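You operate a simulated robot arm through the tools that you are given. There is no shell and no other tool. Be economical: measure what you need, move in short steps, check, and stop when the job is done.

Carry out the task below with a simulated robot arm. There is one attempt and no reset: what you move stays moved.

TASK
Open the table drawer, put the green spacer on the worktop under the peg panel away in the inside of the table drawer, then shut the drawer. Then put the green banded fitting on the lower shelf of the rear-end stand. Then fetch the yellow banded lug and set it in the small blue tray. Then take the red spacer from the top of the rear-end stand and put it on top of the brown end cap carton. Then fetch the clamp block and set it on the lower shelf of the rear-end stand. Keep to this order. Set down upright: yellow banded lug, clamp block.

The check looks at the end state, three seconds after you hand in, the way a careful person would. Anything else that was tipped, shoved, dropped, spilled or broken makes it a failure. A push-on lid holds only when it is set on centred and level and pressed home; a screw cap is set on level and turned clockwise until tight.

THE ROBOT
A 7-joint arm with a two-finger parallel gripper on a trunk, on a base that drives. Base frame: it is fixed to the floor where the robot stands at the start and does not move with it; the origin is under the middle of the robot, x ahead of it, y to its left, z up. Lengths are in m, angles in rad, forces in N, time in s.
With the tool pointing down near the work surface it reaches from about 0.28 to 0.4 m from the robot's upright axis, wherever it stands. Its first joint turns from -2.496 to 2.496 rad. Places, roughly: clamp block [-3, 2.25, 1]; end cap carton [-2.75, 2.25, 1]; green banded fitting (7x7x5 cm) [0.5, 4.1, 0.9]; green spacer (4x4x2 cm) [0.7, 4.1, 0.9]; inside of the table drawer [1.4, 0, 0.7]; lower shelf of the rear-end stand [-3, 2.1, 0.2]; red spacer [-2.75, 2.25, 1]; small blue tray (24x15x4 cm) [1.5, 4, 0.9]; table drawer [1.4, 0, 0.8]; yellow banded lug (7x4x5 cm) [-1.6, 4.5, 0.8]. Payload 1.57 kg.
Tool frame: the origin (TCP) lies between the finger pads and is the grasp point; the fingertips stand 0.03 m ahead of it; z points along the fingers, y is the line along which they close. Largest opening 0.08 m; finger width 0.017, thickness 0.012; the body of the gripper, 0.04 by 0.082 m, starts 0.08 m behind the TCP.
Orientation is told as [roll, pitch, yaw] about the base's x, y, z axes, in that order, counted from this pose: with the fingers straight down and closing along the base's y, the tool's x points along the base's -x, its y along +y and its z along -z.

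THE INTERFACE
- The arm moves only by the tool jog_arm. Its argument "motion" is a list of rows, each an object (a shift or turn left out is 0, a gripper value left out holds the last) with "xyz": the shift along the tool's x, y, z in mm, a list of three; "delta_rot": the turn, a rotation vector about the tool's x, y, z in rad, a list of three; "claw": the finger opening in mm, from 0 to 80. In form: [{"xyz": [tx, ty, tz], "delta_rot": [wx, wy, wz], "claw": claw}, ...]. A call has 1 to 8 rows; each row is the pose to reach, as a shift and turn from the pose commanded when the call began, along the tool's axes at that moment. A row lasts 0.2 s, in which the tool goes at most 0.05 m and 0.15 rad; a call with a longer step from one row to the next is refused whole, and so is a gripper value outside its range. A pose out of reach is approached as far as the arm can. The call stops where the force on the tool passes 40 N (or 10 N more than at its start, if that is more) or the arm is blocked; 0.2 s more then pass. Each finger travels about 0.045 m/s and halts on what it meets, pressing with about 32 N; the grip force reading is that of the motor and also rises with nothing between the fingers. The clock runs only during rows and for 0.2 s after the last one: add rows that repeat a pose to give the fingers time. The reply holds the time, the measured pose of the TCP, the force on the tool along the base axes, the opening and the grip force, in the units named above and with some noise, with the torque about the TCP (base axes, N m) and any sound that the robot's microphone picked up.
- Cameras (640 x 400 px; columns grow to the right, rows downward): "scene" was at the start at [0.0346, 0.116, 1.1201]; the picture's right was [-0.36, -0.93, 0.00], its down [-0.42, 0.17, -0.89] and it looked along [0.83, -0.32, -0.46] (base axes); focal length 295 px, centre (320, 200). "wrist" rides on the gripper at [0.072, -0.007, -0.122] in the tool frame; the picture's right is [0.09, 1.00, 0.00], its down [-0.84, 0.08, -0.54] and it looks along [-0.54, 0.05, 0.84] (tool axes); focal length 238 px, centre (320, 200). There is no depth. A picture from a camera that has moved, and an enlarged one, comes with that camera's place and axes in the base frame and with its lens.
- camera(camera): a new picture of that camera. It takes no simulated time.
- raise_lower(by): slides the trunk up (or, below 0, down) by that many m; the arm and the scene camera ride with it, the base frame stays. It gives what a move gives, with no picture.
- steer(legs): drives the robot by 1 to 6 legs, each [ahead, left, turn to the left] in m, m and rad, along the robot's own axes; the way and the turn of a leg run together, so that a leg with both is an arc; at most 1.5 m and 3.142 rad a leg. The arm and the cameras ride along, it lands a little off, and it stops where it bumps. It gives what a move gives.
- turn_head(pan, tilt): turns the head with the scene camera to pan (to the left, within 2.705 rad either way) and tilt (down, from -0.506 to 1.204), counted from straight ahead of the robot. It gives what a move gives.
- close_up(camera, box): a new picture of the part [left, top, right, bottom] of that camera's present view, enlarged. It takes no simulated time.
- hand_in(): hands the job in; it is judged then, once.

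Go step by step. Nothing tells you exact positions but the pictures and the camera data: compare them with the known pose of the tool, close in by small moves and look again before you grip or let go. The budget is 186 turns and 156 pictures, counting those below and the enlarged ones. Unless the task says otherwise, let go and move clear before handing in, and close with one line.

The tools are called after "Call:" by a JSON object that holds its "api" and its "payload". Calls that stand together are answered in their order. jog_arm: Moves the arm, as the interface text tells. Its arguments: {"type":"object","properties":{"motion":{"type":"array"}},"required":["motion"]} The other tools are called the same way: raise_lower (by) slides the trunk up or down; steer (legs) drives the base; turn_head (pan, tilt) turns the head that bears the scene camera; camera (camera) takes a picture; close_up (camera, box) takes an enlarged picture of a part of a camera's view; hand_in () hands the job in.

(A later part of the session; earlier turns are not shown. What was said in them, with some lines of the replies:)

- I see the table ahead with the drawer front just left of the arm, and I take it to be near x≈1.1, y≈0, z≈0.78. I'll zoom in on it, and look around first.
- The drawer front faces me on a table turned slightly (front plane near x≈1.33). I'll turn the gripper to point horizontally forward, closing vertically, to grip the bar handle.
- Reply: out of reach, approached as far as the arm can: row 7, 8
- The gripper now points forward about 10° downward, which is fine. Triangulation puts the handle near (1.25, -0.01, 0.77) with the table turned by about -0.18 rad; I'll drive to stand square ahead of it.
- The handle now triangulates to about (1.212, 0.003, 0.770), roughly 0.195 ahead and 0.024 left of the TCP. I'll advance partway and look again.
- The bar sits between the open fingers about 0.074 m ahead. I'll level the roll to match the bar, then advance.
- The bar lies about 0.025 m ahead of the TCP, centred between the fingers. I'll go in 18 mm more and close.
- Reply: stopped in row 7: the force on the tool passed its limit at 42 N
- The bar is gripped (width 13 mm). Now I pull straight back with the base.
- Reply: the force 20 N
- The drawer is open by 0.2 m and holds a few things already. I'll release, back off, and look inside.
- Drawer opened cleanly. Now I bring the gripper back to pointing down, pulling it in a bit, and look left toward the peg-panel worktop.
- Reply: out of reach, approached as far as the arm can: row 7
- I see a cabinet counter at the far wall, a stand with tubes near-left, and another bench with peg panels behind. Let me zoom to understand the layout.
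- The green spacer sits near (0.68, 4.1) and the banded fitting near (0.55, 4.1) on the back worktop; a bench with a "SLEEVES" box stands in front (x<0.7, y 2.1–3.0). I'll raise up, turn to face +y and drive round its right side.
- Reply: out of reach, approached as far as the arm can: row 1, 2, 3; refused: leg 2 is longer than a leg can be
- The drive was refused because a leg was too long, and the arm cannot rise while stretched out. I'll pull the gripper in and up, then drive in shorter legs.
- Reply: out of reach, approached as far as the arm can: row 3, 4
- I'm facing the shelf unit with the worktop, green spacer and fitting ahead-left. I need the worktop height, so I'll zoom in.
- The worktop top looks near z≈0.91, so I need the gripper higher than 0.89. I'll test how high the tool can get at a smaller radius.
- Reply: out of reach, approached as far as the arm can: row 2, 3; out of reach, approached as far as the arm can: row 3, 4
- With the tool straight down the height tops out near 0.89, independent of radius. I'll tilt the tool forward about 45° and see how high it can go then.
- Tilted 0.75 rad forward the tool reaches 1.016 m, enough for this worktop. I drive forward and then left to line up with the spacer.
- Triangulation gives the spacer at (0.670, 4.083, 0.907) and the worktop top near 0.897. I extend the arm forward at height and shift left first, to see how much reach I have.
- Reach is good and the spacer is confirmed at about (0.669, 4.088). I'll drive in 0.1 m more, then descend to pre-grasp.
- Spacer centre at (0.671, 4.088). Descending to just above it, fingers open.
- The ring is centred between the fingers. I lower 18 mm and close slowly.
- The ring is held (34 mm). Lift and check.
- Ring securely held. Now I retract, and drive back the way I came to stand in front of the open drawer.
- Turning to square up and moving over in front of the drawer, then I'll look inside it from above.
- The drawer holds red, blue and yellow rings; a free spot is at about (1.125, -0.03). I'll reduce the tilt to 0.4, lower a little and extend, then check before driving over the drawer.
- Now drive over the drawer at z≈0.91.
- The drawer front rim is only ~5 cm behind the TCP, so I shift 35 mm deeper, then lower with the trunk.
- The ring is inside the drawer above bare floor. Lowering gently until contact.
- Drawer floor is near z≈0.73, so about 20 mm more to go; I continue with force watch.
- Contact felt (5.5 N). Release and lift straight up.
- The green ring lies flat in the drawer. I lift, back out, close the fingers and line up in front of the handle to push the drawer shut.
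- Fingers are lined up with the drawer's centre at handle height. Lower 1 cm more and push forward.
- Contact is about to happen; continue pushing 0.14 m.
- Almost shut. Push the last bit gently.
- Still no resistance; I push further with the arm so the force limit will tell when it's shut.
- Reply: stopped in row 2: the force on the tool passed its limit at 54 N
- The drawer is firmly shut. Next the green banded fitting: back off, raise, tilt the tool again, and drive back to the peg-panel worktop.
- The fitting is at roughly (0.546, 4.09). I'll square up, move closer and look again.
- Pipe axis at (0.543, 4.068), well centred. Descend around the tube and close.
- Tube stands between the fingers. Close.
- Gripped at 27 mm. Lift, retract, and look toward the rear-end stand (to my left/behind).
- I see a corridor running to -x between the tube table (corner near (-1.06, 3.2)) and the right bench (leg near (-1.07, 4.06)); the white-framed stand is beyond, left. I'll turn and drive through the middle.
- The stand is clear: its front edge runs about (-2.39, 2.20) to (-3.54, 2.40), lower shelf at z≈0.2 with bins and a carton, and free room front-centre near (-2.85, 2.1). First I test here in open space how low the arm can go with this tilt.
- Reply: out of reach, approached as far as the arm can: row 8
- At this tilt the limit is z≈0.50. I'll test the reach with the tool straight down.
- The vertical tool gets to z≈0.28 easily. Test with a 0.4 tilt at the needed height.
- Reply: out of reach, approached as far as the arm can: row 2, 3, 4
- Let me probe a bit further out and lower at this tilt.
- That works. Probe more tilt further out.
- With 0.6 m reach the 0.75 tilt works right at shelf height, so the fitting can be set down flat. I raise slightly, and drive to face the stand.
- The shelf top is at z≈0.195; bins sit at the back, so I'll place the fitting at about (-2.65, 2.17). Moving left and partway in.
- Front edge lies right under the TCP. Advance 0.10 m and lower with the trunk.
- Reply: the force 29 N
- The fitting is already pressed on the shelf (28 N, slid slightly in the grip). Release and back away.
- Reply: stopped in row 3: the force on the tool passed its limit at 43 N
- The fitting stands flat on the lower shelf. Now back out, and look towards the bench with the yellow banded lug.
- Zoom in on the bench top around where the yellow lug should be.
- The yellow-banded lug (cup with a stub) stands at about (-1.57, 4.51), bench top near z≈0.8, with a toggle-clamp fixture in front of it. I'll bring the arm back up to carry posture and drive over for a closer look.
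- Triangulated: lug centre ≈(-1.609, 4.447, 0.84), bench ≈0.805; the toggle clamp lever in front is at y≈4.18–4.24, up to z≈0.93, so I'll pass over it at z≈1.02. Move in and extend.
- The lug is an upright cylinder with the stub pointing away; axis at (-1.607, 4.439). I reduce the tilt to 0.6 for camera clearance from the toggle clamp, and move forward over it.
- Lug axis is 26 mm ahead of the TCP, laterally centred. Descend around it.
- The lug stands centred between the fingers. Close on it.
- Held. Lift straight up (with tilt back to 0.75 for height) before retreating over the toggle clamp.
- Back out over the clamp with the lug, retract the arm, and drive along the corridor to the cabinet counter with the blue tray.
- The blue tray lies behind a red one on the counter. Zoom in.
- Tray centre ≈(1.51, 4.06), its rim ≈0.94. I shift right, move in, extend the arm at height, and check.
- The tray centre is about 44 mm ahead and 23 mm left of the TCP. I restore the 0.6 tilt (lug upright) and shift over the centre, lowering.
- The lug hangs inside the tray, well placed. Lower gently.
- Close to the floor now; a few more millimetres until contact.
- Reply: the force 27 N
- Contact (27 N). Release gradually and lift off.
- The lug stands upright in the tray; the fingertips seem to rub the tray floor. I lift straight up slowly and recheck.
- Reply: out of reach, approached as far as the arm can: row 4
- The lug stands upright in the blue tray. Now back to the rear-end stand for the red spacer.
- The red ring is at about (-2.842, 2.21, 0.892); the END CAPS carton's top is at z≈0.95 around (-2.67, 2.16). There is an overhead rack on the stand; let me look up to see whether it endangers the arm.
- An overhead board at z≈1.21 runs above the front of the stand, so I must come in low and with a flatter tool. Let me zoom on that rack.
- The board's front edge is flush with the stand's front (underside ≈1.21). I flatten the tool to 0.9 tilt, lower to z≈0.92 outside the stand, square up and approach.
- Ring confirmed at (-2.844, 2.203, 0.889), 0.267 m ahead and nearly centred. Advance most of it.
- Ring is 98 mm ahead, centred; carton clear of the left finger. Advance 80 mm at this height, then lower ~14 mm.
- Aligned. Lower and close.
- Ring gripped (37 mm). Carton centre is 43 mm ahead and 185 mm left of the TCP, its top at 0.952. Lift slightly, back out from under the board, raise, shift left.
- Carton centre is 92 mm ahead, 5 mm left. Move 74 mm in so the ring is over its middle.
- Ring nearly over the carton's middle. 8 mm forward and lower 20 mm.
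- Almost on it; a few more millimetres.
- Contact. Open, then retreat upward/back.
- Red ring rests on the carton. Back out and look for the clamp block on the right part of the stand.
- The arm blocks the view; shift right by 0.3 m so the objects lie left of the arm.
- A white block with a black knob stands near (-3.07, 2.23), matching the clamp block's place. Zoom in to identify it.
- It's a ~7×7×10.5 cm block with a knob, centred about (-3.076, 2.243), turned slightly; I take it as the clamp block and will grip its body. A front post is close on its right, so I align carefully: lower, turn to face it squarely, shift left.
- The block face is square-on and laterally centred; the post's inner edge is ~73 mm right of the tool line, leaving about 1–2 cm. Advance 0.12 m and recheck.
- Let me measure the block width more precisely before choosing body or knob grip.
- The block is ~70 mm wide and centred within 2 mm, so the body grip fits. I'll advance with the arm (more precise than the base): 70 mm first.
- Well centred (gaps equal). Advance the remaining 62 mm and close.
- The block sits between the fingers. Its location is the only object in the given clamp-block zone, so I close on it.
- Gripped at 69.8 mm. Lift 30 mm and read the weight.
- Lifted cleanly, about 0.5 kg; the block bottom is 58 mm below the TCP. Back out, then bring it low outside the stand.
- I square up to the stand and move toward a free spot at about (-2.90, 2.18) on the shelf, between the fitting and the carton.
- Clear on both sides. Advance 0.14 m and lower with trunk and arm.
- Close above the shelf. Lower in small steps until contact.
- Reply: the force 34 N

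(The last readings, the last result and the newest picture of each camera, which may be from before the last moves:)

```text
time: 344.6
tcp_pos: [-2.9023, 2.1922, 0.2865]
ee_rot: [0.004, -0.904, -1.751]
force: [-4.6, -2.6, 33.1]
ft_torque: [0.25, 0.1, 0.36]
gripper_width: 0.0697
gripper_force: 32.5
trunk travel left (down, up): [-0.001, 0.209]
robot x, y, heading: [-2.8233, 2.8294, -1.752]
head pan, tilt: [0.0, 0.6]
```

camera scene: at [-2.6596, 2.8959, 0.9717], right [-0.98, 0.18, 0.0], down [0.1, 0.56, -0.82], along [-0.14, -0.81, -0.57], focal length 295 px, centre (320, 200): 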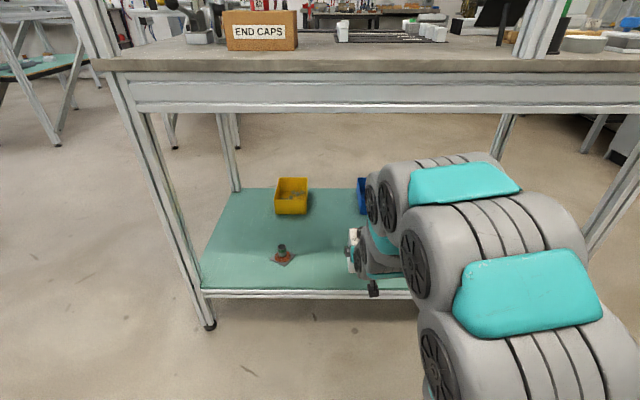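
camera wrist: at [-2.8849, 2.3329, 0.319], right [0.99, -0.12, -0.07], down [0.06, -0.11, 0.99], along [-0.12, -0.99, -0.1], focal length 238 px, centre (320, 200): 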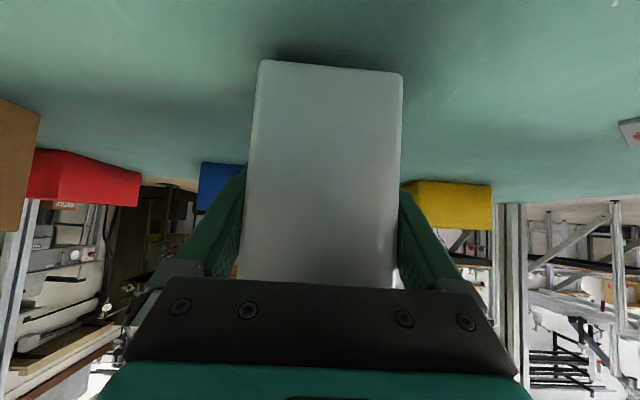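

The block is firmly on the shelf. Relax the push by 3 mm and open.

Call:
{"api": "jog_arm", "payload": {"motion": [{"xyz": [-2.3, 0, -1.9]}, {"xyz": [-2.3, 0, -1.9], "claw": 74}, {"xyz": [-2.3, 0, -1.9], "claw": 80}, {"xyz": [-2.3, 0, -1.9], "claw": 80}, {"xyz": [-2.3, 0, -1.9], "claw": 80}]}}

Call:
{"api": "camera", "payload": {"camera": "wrist"}}

```text
time: 345.8
tcp_pos: [-2.9021, 2.1936, 0.2876]
ee_rot: [0.004, -0.898, -1.748]
force: [0.0, 0.2, -0.5]
ft_torque: [-0.02, -0.01, 0.0]
gripper_width: 0.0801
gripper_force: 0.1
trunk travel left (down, up): [-0.001, 0.209]
robot x, y, heading: [-2.8239, 2.825, -1.747]
head pan, tilt: [0.0, 0.6]
```

```text
26 pictures are left
camera wrist: at [-2.8855, 2.3322, 0.3072], right [0.99, -0.12, -0.07], down [0.06, -0.11, 0.99], along [-0.12, -0.99, -0.1], focal length 238 px, centre (320, 200)
```

wrist: 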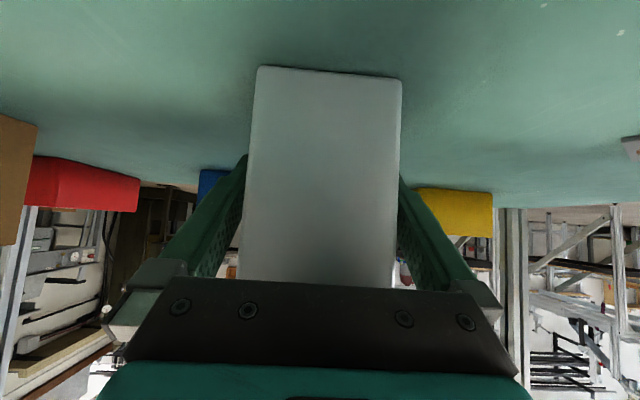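

Released. Back straight out with the base and verify.

Call:
{"api": "steer", "payload": {"legs": [[-0.13, 0, 0]]}}

Call:
{"api": "camera", "payload": {"camera": "wrist"}}

```text
time: 347.1
tcp_pos: [-2.8797, 2.3202, 0.2862]
ee_rot: [0.004, -0.899, -1.748]
force: [0.4, 0.5, 0.6]
ft_torque: [-0.03, 0.01, 0.02]
gripper_width: 0.0798
gripper_force: 0.1
trunk travel left (down, up): [-0.001, 0.209]
robot x, y, heading: [-2.8024, 2.9476, -1.749]
head pan, tilt: [0.0, 0.6]
```

```text
25 pictures are left
camera wrist: at [-2.8624, 2.4589, 0.3073], right [0.99, -0.12, -0.07], down [0.06, -0.11, 0.99], along [-0.12, -0.99, -0.1], focal length 238 px, centre (320, 200)
```

wrist: 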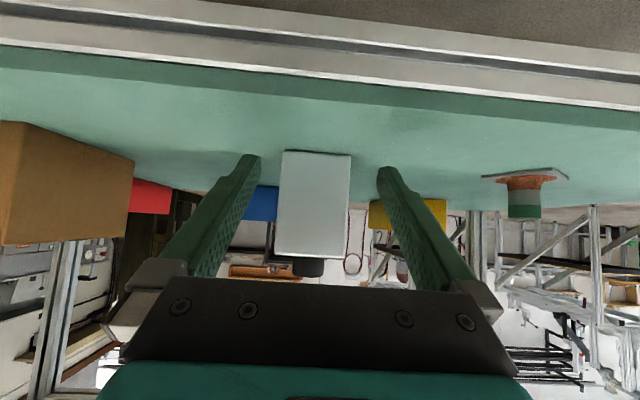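

The clamp block stands upright on the lower shelf beside the fitting. Back away clear and take a last look at the stand.

Call:
{"api": "steer", "payload": {"legs": [[-0.35, 0, 0]]}}

Call:
{"api": "raise_lower", "payload": {"by": 0.2}}

Call:
{"api": "camera", "payload": {"camera": "scene"}}

```text
time: 349.4
tcp_pos: [-2.8126, 2.669, 0.2872]
ee_rot: [0.004, -0.898, -1.744]
force: [0.3, 0.5, -0.5]
ft_torque: [-0.02, -0.01, -0.02]
gripper_width: 0.0798
gripper_force: 0.0
trunk travel left (down, up): [-0.001, 0.209]
robot x, y, heading: [-2.738, 3.2993, -1.743]
head pan, tilt: [0.0, 0.6]
```

```text
time: 351.6
tcp_pos: [-2.8138, 2.6706, 0.4872]
ee_rot: [0.002, -0.898, -1.743]
force: [-1.0, -0.6, 0.3]
ft_torque: [0.01, 0.02, 0.03]
gripper_width: 0.0799
gripper_force: 0.0
trunk travel left (down, up): [-0.201, 0.009]
robot x, y, heading: [-2.7396, 3.2958, -1.739]
head pan, tilt: [0.0, 0.6]
```

```text
24 pictures are left
camera scene: at [-2.5992, 3.237, 1.1137], right [-0.99, 0.17, 0.0], down [0.1, 0.56, -0.83], along [-0.14, -0.81, -0.57], focal length 295 px, centre (320, 200)
```

scene: 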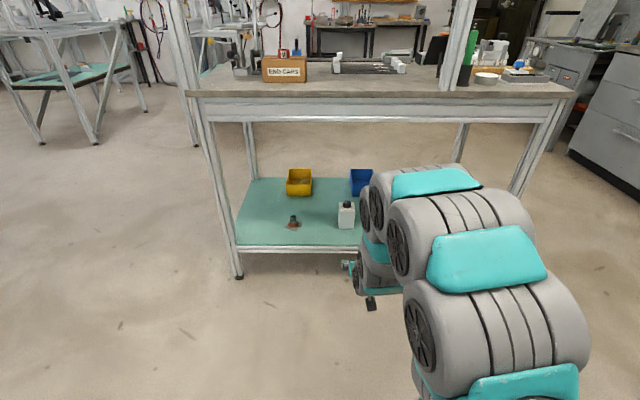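

Fitting and clamp block stand on the shelf. One zoom to confirm the ring on the carton.

Call:
{"api": "close_up", "payload": {"camera": "scene", "box": [220, 30, 380, 130]}}

```text
4.00 times, centred on (300, 80) of scene
camera zoom: at [-2.5992, 3.237, 1.1137], right [-0.99, 0.17, 0.0], down [0.1, 0.56, -0.83], along [-0.14, -0.81, -0.57], focal length 1182 px, centre (400, 680)
```

zoom: 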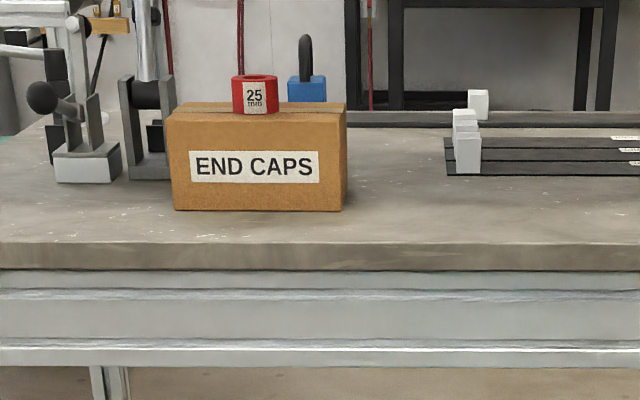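

The red ring sits flat on the carton, and everything else is in place with the gripper clear of it. I'm handing in.

Call:
{"api": "hand_in", "payload": {}}

```text
The job is handed in.
```

All five steps are done in order, though the blue tray slid about 1 cm while I set the yellow lug in it, and I took the white block with the black knob to be the clamp block because it was the only object where you placed it.
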